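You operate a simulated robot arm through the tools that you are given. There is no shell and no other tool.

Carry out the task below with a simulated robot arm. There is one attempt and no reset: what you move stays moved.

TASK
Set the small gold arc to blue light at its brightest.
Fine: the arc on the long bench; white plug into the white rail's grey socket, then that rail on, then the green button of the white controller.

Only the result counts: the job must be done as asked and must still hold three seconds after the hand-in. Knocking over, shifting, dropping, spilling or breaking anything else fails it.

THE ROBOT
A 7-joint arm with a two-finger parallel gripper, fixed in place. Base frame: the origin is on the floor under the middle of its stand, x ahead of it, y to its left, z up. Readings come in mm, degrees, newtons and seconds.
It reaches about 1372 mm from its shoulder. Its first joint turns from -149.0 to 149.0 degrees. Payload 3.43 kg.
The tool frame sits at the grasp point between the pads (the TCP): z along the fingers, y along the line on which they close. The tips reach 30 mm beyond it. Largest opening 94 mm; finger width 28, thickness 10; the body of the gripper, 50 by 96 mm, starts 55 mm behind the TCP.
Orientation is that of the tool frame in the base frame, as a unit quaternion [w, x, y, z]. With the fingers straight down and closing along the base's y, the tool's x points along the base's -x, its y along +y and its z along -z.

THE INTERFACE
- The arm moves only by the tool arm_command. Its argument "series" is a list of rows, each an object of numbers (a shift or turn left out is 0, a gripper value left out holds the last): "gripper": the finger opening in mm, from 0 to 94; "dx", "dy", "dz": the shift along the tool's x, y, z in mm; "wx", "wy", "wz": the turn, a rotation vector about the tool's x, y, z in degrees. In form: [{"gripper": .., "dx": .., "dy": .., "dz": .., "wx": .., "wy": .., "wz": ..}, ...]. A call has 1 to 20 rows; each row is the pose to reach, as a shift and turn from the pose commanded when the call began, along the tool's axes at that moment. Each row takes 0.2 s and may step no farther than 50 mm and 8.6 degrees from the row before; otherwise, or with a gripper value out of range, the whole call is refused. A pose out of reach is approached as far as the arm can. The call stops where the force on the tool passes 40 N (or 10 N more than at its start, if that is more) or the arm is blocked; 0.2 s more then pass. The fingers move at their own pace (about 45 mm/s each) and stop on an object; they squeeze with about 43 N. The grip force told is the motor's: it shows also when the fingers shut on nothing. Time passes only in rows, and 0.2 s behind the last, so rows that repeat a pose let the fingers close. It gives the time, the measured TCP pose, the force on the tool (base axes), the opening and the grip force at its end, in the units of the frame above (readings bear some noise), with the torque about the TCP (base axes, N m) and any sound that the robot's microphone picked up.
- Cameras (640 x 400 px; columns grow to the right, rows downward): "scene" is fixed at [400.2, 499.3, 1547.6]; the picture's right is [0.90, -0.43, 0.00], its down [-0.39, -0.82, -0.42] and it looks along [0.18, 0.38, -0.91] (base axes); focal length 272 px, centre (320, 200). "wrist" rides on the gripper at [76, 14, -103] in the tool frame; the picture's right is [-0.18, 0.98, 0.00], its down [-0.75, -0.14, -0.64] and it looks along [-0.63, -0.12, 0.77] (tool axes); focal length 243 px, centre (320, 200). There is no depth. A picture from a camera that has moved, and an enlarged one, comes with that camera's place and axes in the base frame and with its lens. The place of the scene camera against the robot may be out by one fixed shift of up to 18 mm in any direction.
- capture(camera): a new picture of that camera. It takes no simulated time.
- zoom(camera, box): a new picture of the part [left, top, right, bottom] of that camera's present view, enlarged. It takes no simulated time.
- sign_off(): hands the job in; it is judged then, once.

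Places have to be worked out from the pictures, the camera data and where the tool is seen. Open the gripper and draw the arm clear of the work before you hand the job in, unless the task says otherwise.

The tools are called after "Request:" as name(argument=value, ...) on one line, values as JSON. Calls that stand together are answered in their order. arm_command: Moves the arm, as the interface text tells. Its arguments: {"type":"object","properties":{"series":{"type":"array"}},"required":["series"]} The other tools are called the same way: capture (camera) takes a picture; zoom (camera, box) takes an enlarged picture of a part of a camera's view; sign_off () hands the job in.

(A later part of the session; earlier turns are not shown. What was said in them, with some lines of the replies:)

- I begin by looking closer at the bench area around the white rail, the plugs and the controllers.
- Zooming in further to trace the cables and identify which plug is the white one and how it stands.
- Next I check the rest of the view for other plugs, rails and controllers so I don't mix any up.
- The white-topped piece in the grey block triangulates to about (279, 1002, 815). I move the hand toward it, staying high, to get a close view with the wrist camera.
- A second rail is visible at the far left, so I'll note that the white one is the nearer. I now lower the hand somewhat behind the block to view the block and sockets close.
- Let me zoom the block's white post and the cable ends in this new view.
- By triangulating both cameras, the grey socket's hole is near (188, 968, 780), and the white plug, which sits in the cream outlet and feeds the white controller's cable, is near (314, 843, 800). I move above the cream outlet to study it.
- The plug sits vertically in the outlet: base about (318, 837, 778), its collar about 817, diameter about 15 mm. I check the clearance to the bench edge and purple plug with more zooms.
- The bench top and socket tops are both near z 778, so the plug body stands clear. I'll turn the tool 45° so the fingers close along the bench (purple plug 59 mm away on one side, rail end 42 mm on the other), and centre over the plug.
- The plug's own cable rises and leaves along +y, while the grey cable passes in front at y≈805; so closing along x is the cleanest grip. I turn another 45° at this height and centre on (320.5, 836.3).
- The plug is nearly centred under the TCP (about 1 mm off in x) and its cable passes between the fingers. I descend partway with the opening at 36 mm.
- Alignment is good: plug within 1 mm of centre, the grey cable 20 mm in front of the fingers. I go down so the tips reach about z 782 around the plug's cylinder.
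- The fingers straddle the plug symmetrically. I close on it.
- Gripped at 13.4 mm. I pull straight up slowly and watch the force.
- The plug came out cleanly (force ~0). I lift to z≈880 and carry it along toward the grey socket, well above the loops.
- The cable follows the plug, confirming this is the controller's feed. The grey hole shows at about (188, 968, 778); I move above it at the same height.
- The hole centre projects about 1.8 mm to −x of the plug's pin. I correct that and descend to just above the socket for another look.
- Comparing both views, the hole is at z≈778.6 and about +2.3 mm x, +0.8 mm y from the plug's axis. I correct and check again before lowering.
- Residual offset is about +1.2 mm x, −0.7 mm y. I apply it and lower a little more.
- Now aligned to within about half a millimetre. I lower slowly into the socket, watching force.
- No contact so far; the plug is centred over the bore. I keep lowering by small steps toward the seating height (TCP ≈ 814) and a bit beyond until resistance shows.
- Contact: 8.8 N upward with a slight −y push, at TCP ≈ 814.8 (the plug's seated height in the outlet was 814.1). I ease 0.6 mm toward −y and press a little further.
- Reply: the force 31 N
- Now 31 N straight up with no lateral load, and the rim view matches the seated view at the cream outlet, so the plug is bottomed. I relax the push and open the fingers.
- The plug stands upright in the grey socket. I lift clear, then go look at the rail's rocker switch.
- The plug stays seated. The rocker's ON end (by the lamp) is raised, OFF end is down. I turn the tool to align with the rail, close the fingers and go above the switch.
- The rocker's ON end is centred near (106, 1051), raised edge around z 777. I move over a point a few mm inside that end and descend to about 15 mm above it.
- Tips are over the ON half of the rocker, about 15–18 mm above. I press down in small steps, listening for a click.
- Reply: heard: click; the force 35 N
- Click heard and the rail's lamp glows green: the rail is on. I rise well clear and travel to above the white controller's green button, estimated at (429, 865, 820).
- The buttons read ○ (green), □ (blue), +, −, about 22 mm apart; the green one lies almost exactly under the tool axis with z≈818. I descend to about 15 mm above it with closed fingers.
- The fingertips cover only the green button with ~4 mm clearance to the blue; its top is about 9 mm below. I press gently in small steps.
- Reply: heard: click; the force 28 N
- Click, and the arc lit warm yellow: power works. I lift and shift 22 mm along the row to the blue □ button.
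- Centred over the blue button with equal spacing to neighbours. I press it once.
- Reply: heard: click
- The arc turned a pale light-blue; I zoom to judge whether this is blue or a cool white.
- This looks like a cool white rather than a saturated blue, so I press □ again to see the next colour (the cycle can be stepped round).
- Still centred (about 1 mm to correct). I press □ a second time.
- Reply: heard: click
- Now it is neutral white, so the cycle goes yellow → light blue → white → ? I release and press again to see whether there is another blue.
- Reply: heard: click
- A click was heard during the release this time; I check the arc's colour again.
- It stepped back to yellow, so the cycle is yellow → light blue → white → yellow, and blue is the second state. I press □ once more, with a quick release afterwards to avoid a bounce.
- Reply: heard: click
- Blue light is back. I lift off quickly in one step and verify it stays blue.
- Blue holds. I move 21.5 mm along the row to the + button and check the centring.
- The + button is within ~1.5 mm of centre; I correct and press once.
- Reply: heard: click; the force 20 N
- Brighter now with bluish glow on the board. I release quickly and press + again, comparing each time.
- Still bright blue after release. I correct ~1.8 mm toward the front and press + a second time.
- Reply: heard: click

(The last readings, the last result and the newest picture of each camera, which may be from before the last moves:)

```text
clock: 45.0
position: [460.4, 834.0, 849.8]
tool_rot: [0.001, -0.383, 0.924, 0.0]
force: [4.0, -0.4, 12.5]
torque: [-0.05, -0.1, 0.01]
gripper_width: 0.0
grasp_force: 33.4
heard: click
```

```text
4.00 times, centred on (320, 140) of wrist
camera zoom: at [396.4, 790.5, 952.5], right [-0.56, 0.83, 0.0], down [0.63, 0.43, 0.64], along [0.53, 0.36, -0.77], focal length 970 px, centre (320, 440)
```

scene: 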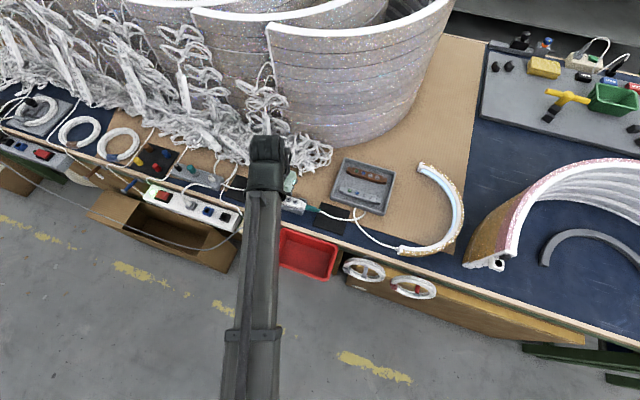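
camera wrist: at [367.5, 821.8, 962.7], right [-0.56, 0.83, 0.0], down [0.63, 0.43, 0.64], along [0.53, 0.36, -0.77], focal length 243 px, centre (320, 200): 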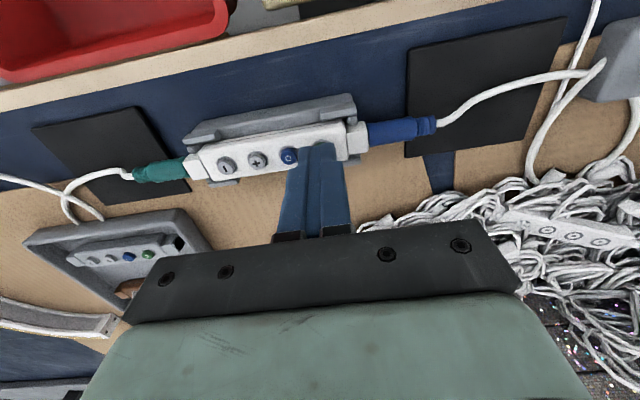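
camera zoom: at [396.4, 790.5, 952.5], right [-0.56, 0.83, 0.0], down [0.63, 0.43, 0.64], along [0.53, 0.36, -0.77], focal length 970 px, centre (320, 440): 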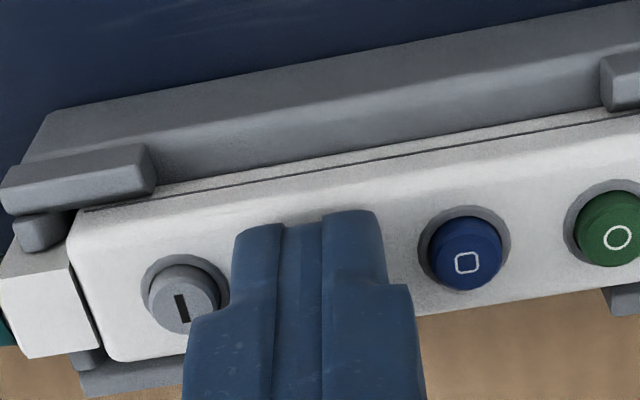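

No clear change between the first and second press, suggesting the maximum. I'll press + a couple more times to be sure, watching for any change.

Request:
arm_command(series=[{"dz": -14}, {"dz": -16}, {"dz": -16}, {"dz": -16}])

Request:
zoom(camera="wrist", box=[240, 90, 400, 190])

Request:
zoom(camera="scene", box=[380, 140, 480, 280])

```text
clock: 46.0
position: [459.8, 833.4, 866.5]
tool_rot: [0.0, -0.381, 0.925, -0.001]
force: [0.3, 0.1, -0.1]
torque: [0.02, -0.03, 0.02]
gripper_width: 0.1
grasp_force: 32.7
```

```text
4.00 times, centred on (320, 140) of wrist
camera zoom: at [396.3, 790.7, 968.3], right [-0.56, 0.83, 0.0], down [0.63, 0.43, 0.64], along [0.53, 0.36, -0.77], focal length 970 px, centre (320, 440)
```

zoom: 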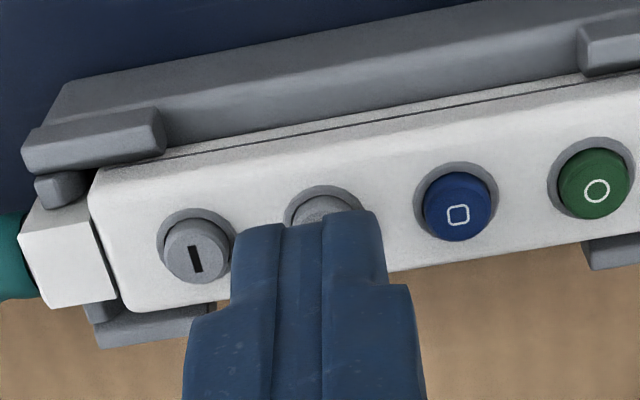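

```text
2.86 times, centred on (430, 210) of scene
camera zoom: at [400.2, 499.3, 1547.6], right [0.9, -0.43, 0.0], down [-0.39, -0.82, -0.42], along [0.18, 0.38, -0.91], focal length 779 px, centre (6, 171)
```

zoom: 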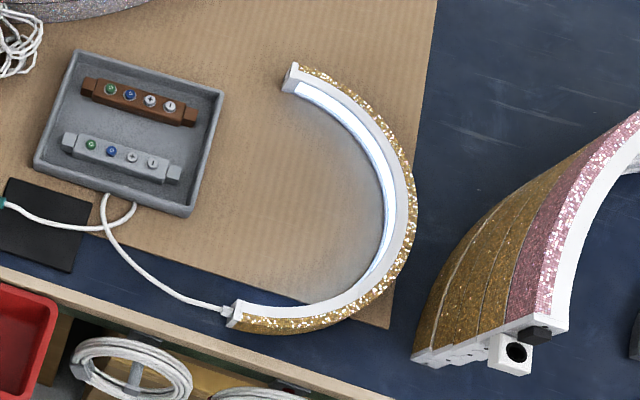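

Arc still bright blue. Third press of +, with a 1 mm correction along the row.

Request:
arm_command(series=[{"dy": 1.1, "dz": 6}, {"dy": 1.1, "dz": 11}, {"dy": 1.1, "dz": 14}, {"dy": 1.1, "dz": 15.5}, {"dy": 1.1, "dz": 16.5}])

Request:
zoom(camera="scene", box=[410, 155, 470, 255])

Request:
zoom(camera="wrist", box=[240, 90, 400, 190])

```text
clock: 47.2
position: [459.6, 835.6, 849.9]
tool_rot: [0.001, -0.382, 0.924, 0.0]
force: [1.3, -0.2, 10.9]
torque: [0.02, -0.06, -0.05]
gripper_width: 0.1
grasp_force: 32.8
heard: click
```

```text
4.00 times, centred on (440, 205) of scene
camera zoom: at [400.2, 499.3, 1547.6], right [0.9, -0.43, 0.0], down [-0.39, -0.82, -0.42], along [0.18, 0.38, -0.91], focal length 1090 px, centre (-160, 180)
```

zoom: 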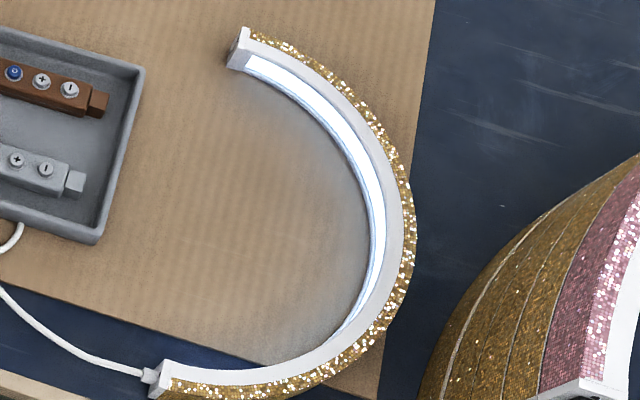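

```text
4.00 times, centred on (320, 140) of wrist
camera zoom: at [395.7, 791.6, 952.8], right [-0.56, 0.83, 0.0], down [0.63, 0.43, 0.64], along [0.53, 0.36, -0.77], focal length 970 px, centre (320, 440)
```

zoom: 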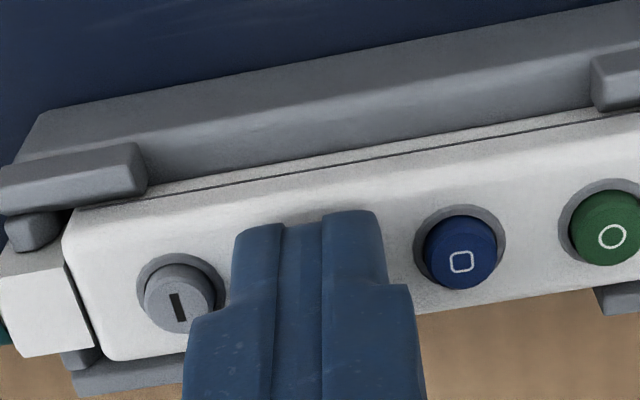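

No further change after three presses, so brightness is at its maximum in blue. I release quickly, rise well clear, and open the gripper.

Request:
arm_command(series=[{"dz": -16}, {"dz": -45}, {"dz": -90}, {"dz": -135}, {"dz": -180, "gripper": 60}, {"dz": -220, "gripper": 60}, {"dz": -220, "gripper": 60}, {"dz": -220, "gripper": 60}])

Request:
capture(camera="scene")

Request:
capture(camera="wrist")

Request:
zoom(camera="scene", box=[410, 155, 470, 255])

Request:
zoom(camera="scene", box=[130, 140, 330, 265])

```text
clock: 49.0
position: [460.1, 834.1, 1069.5]
tool_rot: [0.0, -0.382, 0.924, 0.0]
force: [0.3, -0.3, 0.3]
torque: [-0.01, 0.05, -0.01]
gripper_width: 60.1
grasp_force: 0.0
```

```text
taken
```

scene: 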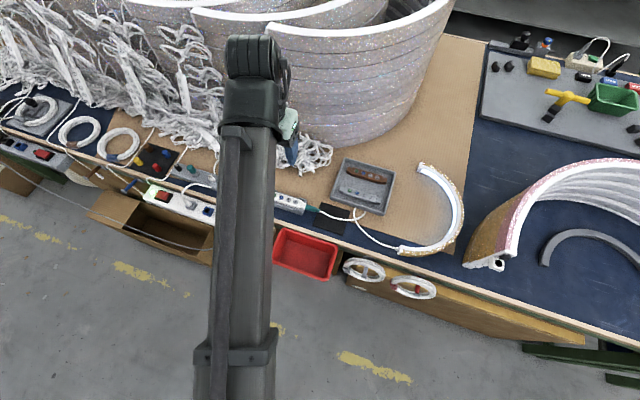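

```text
taken
camera wrist: at [395.7, 791.3, 1171.7], right [-0.56, 0.83, 0.0], down [0.63, 0.43, 0.64], along [0.53, 0.36, -0.77], focal length 243 px, centre (320, 200)
```

wrist: 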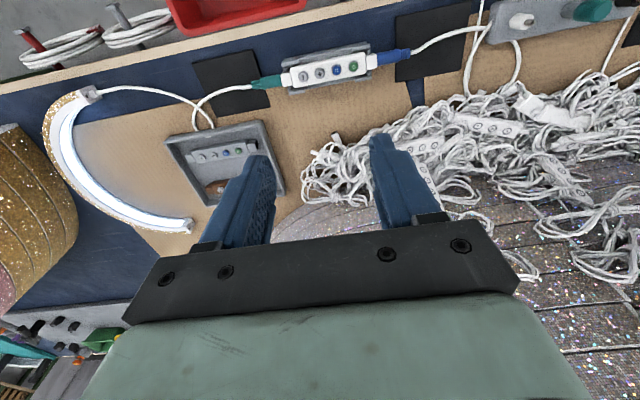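

```text
4.00 times, centred on (440, 205) of scene
camera zoom: at [400.2, 499.3, 1547.6], right [0.9, -0.43, 0.0], down [-0.39, -0.82, -0.42], along [0.18, 0.38, -0.91], focal length 1090 px, centre (-160, 180)
```

zoom: 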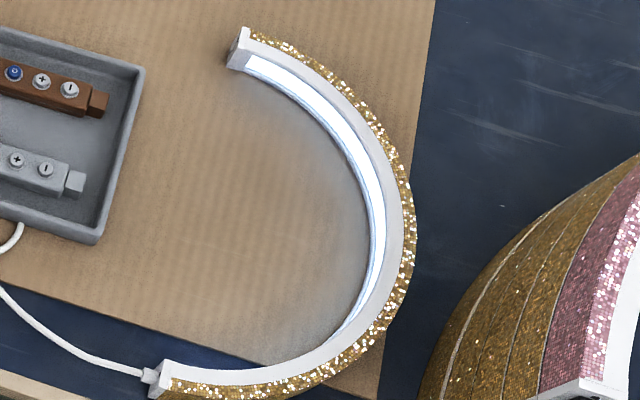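

```text
3.20 times, centred on (230, 202) of scene
camera zoom: at [400.2, 499.3, 1547.6], right [0.9, -0.43, 0.0], down [-0.39, -0.82, -0.42], along [0.18, 0.38, -0.91], focal length 872 px, centre (608, 192)
```

zoom: 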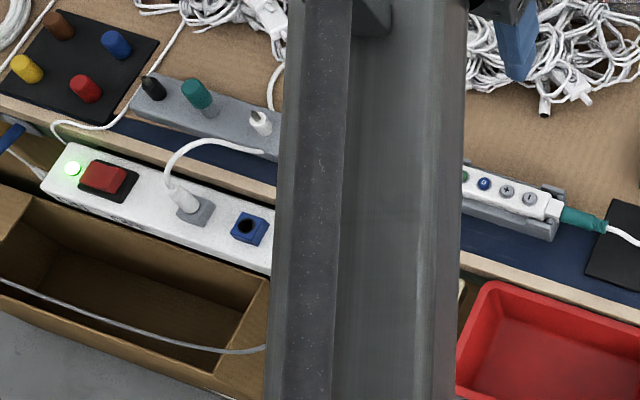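

Everything looks right: plug in the grey socket, lamp on, arc bright. But the earlier stray click left it unproven that there is no fourth, deeper blue colour after white, so I return above the □ button to step the cycle once more.

Request:
arm_command(series=[{"gripper": 0}, {"dy": 10, "dz": 45}, {"dy": 21.5, "dz": 90}, {"dy": 21.5, "dz": 130}, {"dy": 21.5, "dz": 170}, {"dy": 21.5, "dz": 190}, {"dy": 21.5, "dz": 200}, {"dy": 21.5, "dz": 200}, {"dy": 21.5, "dz": 200}])

Request:
zoom(camera="wrist", box=[240, 90, 400, 190])

```text
clock: 51.0
position: [444.0, 848.0, 867.8]
tool_rot: [0.0, -0.382, 0.924, 0.0]
force: [-1.3, -0.8, -0.3]
torque: [0.02, 0.04, 0.03]
gripper_width: 0.1
grasp_force: 32.9
```

```text
4.00 times, centred on (320, 140) of wrist
camera zoom: at [379.7, 805.4, 970.0], right [-0.56, 0.83, 0.0], down [0.63, 0.43, 0.64], along [0.53, 0.36, -0.77], focal length 970 px, centre (320, 440)
```

zoom: 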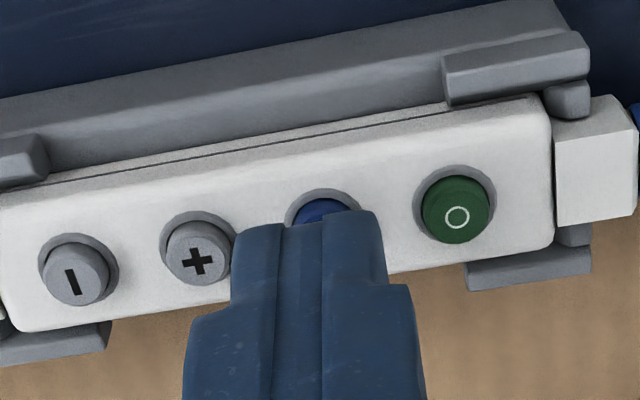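

I correct by about 1.2 mm along the row and 2 mm across, then press □ once (expect white).

Request:
arm_command(series=[{"dx": -2, "dy": 1.2, "dz": 6}, {"dx": -2, "dy": 1.2, "dz": 12}, {"dx": -2, "dy": 1.2, "dz": 15.5}, {"dx": -2, "dy": 1.2, "dz": 17}, {"dx": -2, "dy": 1.2, "dz": 18}])

Request:
zoom(camera="scene", box=[410, 155, 470, 255])

Request:
arm_command(series=[{"dz": -14}, {"dz": -17}, {"dz": -17}, {"dz": -17}])

Request:
zoom(camera="scene", box=[410, 155, 470, 255])

Request:
zoom(camera="wrist", box=[240, 90, 400, 190])

```text
clock: 52.2
position: [444.8, 851.5, 850.2]
tool_rot: [0.001, -0.382, 0.924, 0.0]
force: [1.7, 3.4, 9.0]
torque: [0.08, -0.09, -0.01]
gripper_width: 0.0
grasp_force: 32.5
heard: click
```

```text
4.00 times, centred on (440, 205) of scene
camera zoom: at [400.2, 499.3, 1547.6], right [0.9, -0.43, 0.0], down [-0.39, -0.82, -0.42], along [0.18, 0.38, -0.91], focal length 1090 px, centre (-160, 180)
```

zoom: 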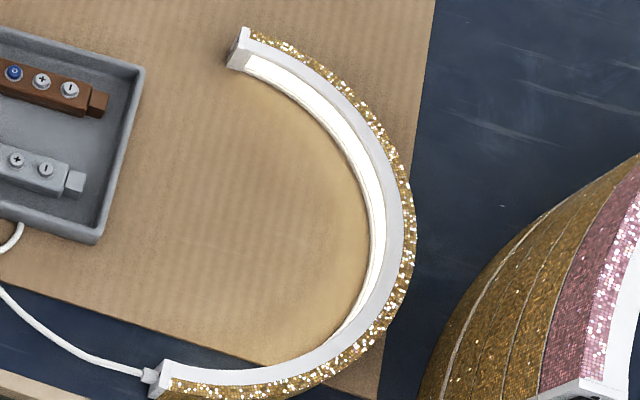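

```text
clock: 53.2
position: [445.6, 851.2, 866.3]
tool_rot: [0.0, -0.382, 0.924, 0.0]
force: [-0.3, 0.1, 0.1]
torque: [0.02, 0.0, 0.0]
gripper_width: 0.1
grasp_force: 33.4
```

```text
4.00 times, centred on (440, 205) of scene
camera zoom: at [400.2, 499.3, 1547.6], right [0.9, -0.43, 0.0], down [-0.39, -0.82, -0.42], along [0.18, 0.38, -0.91], focal length 1090 px, centre (-160, 180)
```

zoom: 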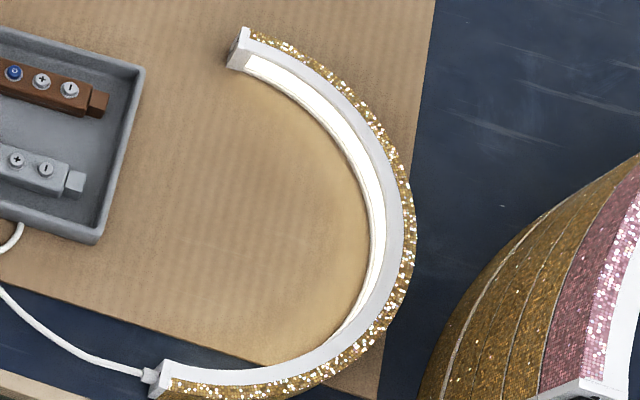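

```text
4.00 times, centred on (320, 140) of wrist
camera zoom: at [381.1, 808.2, 969.4], right [-0.56, 0.83, 0.0], down [0.63, 0.43, 0.64], along [0.53, 0.36, -0.77], focal length 970 px, centre (320, 440)
```

zoom: 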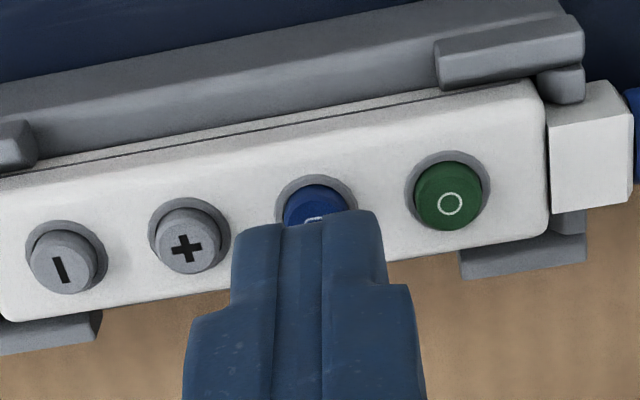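

White, warm glow (brightness kept). Next press tells whether yellow or another colour follows.

Request:
arm_command(series=[{"dy": -0.4, "dz": 6}, {"dy": -0.4, "dz": 12}, {"dy": -0.4, "dz": 15}, {"dy": -0.4, "dz": 16.5}, {"dy": -0.4, "dz": 17.5}])

Request:
zoom(camera="scene", box=[410, 155, 470, 255])

Request:
arm_command(series=[{"dz": -14}, {"dz": -17}, {"dz": -17}, {"dz": -17}])

Request:
zoom(camera="scene", box=[410, 155, 470, 255])

Request:
zoom(camera="wrist", box=[240, 90, 400, 190])

```text
clock: 54.4
position: [446.5, 852.6, 849.8]
tool_rot: [0.001, -0.382, 0.924, 0.0]
force: [-0.2, -1.2, 11.3]
torque: [-0.07, 0.09, 0.01]
gripper_width: 0.0
grasp_force: 33.1
heard: click
```

```text
4.00 times, centred on (440, 205) of scene
camera zoom: at [400.2, 499.3, 1547.6], right [0.9, -0.43, 0.0], down [-0.39, -0.82, -0.42], along [0.18, 0.38, -0.91], focal length 1090 px, centre (-160, 180)
```

zoom: 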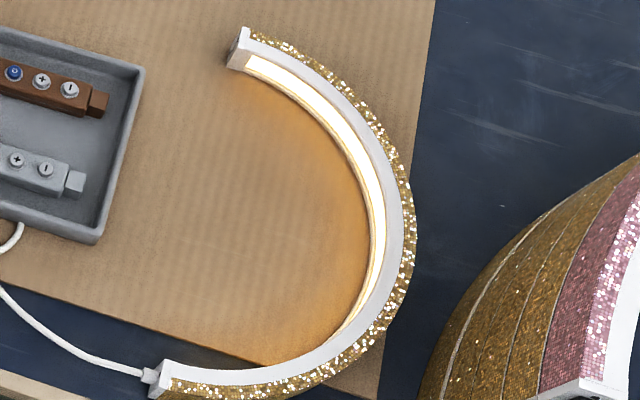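

```text
clock: 55.4
position: [446.1, 851.2, 866.0]
tool_rot: [0.0, -0.382, 0.924, -0.001]
force: [0.2, 0.5, 0.4]
torque: [-0.01, 0.03, 0.03]
gripper_width: 0.0
grasp_force: 32.5
```

```text
4.00 times, centred on (440, 205) of scene
camera zoom: at [400.2, 499.3, 1547.6], right [0.9, -0.43, 0.0], down [-0.39, -0.82, -0.42], along [0.18, 0.38, -0.91], focal length 1090 px, centre (-160, 180)
```

zoom: 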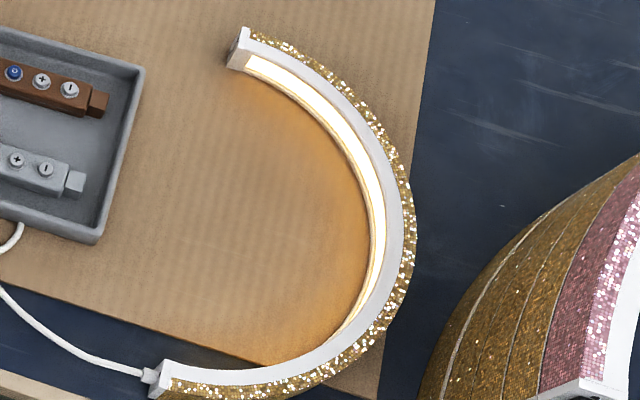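

```text
4.00 times, centred on (320, 140) of wrist
camera zoom: at [382.3, 808.8, 968.8], right [-0.56, 0.83, 0.0], down [0.63, 0.43, 0.64], along [0.53, 0.36, -0.77], focal length 970 px, centre (320, 440)
```

zoom: 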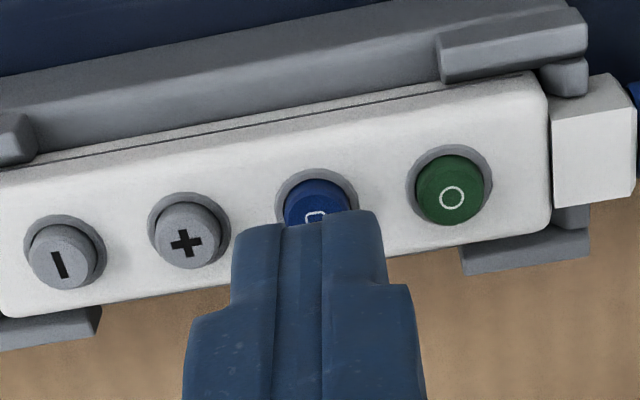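

Yellow follows white directly, so the cycle has just three colours and the second is blue. One more press returns to blue.

Request:
arm_command(series=[{"dx": 1.5, "dy": -0.3, "dz": 6}, {"dx": 1.5, "dy": -0.3, "dz": 12}, {"dx": 1.5, "dy": -0.3, "dz": 15}, {"dx": 1.5, "dy": -0.3, "dz": 16.5}, {"dx": 1.5, "dy": -0.3, "dz": 17.3}])

Request:
zoom(camera="scene", box=[410, 155, 470, 255])

Request:
arm_command(series=[{"dz": -14}, {"dz": -20}, {"dz": -20}, {"dz": -20}])

Request:
zoom(camera="scene", box=[410, 155, 470, 255])

Request:
zoom(camera="wrist", box=[240, 90, 400, 190])

```text
clock: 56.6
position: [445.5, 849.8, 850.1]
tool_rot: [-0.001, -0.382, 0.924, 0.0]
force: [1.6, -0.5, 8.0]
torque: [-0.07, -0.05, -0.01]
gripper_width: 0.0
grasp_force: 32.9
heard: click
```

```text
4.00 times, centred on (440, 205) of scene
camera zoom: at [400.2, 499.3, 1547.6], right [0.9, -0.43, 0.0], down [-0.39, -0.82, -0.42], along [0.18, 0.38, -0.91], focal length 1090 px, centre (-160, 180)
```

zoom: 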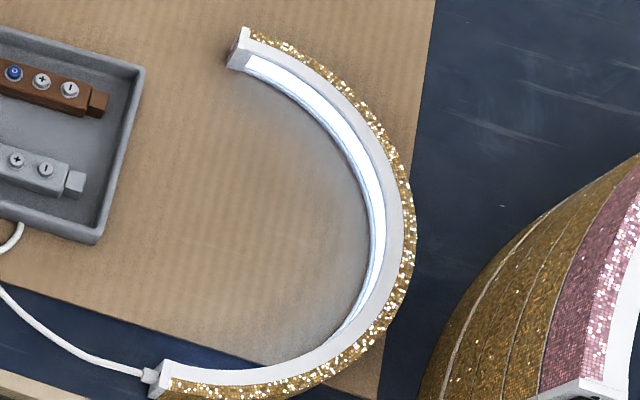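

```text
clock: 57.6
position: [443.8, 852.0, 871.1]
tool_rot: [0.0, -0.382, 0.924, 0.0]
force: [-0.3, -0.4, 0.5]
torque: [-0.04, 0.0, -0.03]
gripper_width: 0.0
grasp_force: 33.1
```

```text
4.00 times, centred on (440, 205) of scene
camera zoom: at [400.2, 499.3, 1547.6], right [0.9, -0.43, 0.0], down [-0.39, -0.82, -0.42], along [0.18, 0.38, -0.91], focal length 1090 px, centre (-160, 180)
```

zoom: 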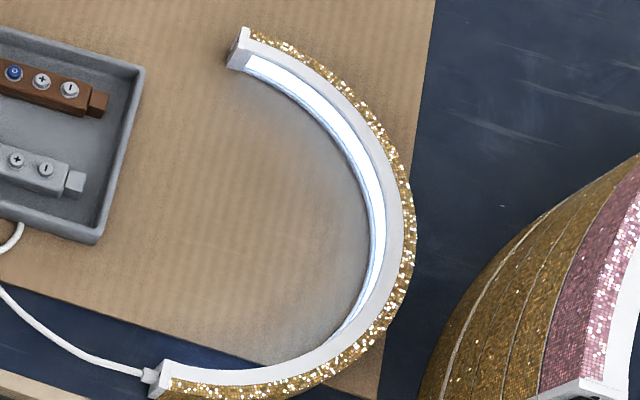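

```text
4.00 times, centred on (320, 140) of wrist
camera zoom: at [379.4, 808.1, 973.3], right [-0.56, 0.83, 0.0], down [0.63, 0.43, 0.64], along [0.53, 0.36, -0.77], focal length 970 px, centre (320, 440)
```

zoom: 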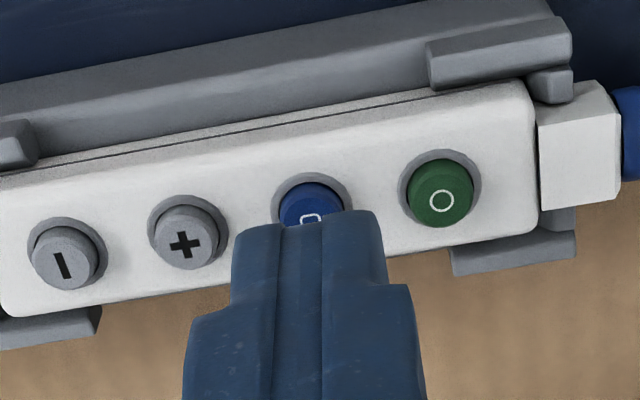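

Blue light at full brightness is back and holding. I withdraw straight up and open the gripper, then move back away from the bench.

Request:
arm_command(series=[{"dz": -40}, {"dz": -85}, {"dz": -130}, {"dz": -175}, {"dz": -220, "gripper": 80}, {"dz": -220, "dx": 40, "gripper": 80}, {"dz": -220, "dx": 85, "gripper": 80}, {"dz": -220, "dx": 130, "gripper": 80}, {"dz": -220, "dx": 170, "gripper": 80}, {"dz": -220, "dx": 170, "gripper": 80}, {"dz": -220, "dx": 170, "gripper": 80}])

Request:
capture(camera="scene")

Request:
zoom(camera="scene", box=[410, 155, 470, 255])

Request:
zoom(camera="scene", box=[130, 140, 330, 265])

Request:
capture(camera="wrist")

```text
clock: 60.0
position: [323.4, 728.6, 1085.9]
tool_rot: [0.001, -0.382, 0.924, 0.0]
force: [-0.1, 0.0, 0.8]
torque: [0.02, -0.01, 0.02]
gripper_width: 79.9
grasp_force: 0.1
```

```text
taken
```

scene: 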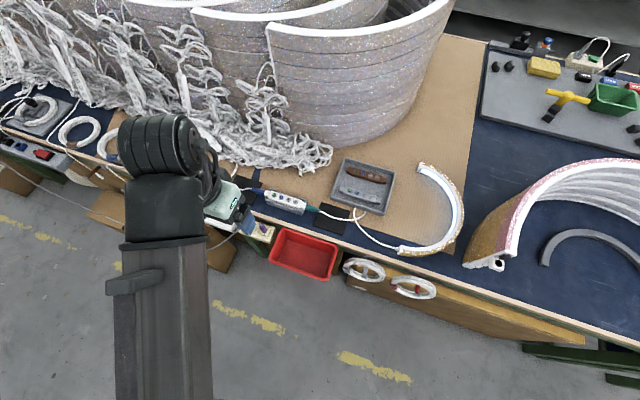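

```text
4.00 times, centred on (440, 205) of scene
camera zoom: at [400.2, 499.3, 1547.6], right [0.9, -0.43, 0.0], down [-0.39, -0.82, -0.42], along [0.18, 0.38, -0.91], focal length 1090 px, centre (-160, 180)
```

zoom: 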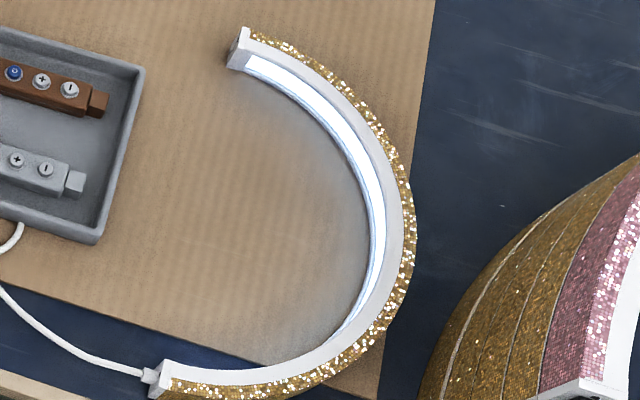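

```text
3.20 times, centred on (230, 202) of scene
camera zoom: at [400.2, 499.3, 1547.6], right [0.9, -0.43, 0.0], down [-0.39, -0.82, -0.42], along [0.18, 0.38, -0.91], focal length 872 px, centre (608, 192)
```

zoom: 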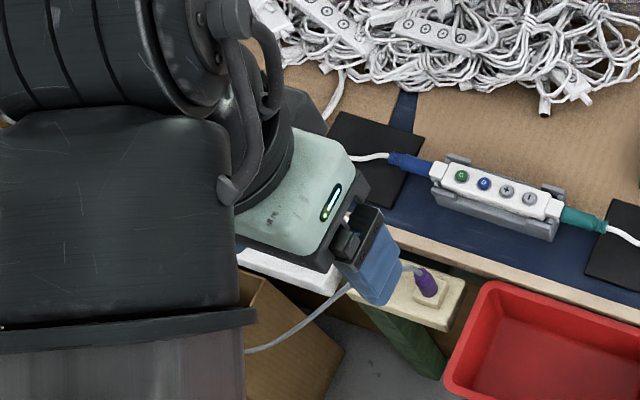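

```text
taken
camera wrist: at [258.5, 686.6, 1189.7], right [-0.56, 0.83, 0.0], down [0.63, 0.43, 0.64], along [0.53, 0.36, -0.77], focal length 243 px, centre (320, 200)
```

wrist: 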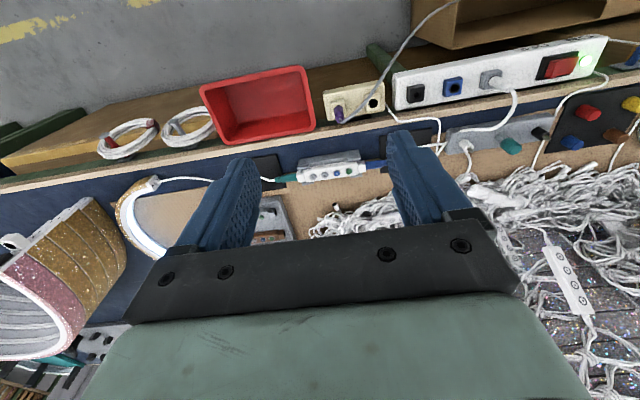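

The final pictures show the white plug in the white rail's grey socket, the rail lamp lit and the arc in blue at its brightest. Nothing else has moved, and the arm is clear with the gripper open, so I hand the job in.

Request:
sign_off()

```text
The job is handed in.
```

The small gold arc on the long bench is lit blue at its brightest, and the job is handed in. I haven't seen a verdict on the hand-in.

- **Plug:** I moved the white plug from the cream outlet to the white rail's grey socket and pressed until it bottomed. It stayed upright after release.
- **Rail:** I pressed the ON end of the rocker. It clicked and the rail's lamp lit green.
- **Controller:** The green button turned the arc on in yellow. The blue button cycles only three colours: yellow, a light blue and white. I stepped it round again to be sure and left it on blue.
- **Brightness:** I pressed + three times. The first press made the arc clearly brighter and the next two changed nothing, so I took that as the maximum.

In the last pictures nothing else looked shifted, and the arm was raised clear of the work with the gripper open.
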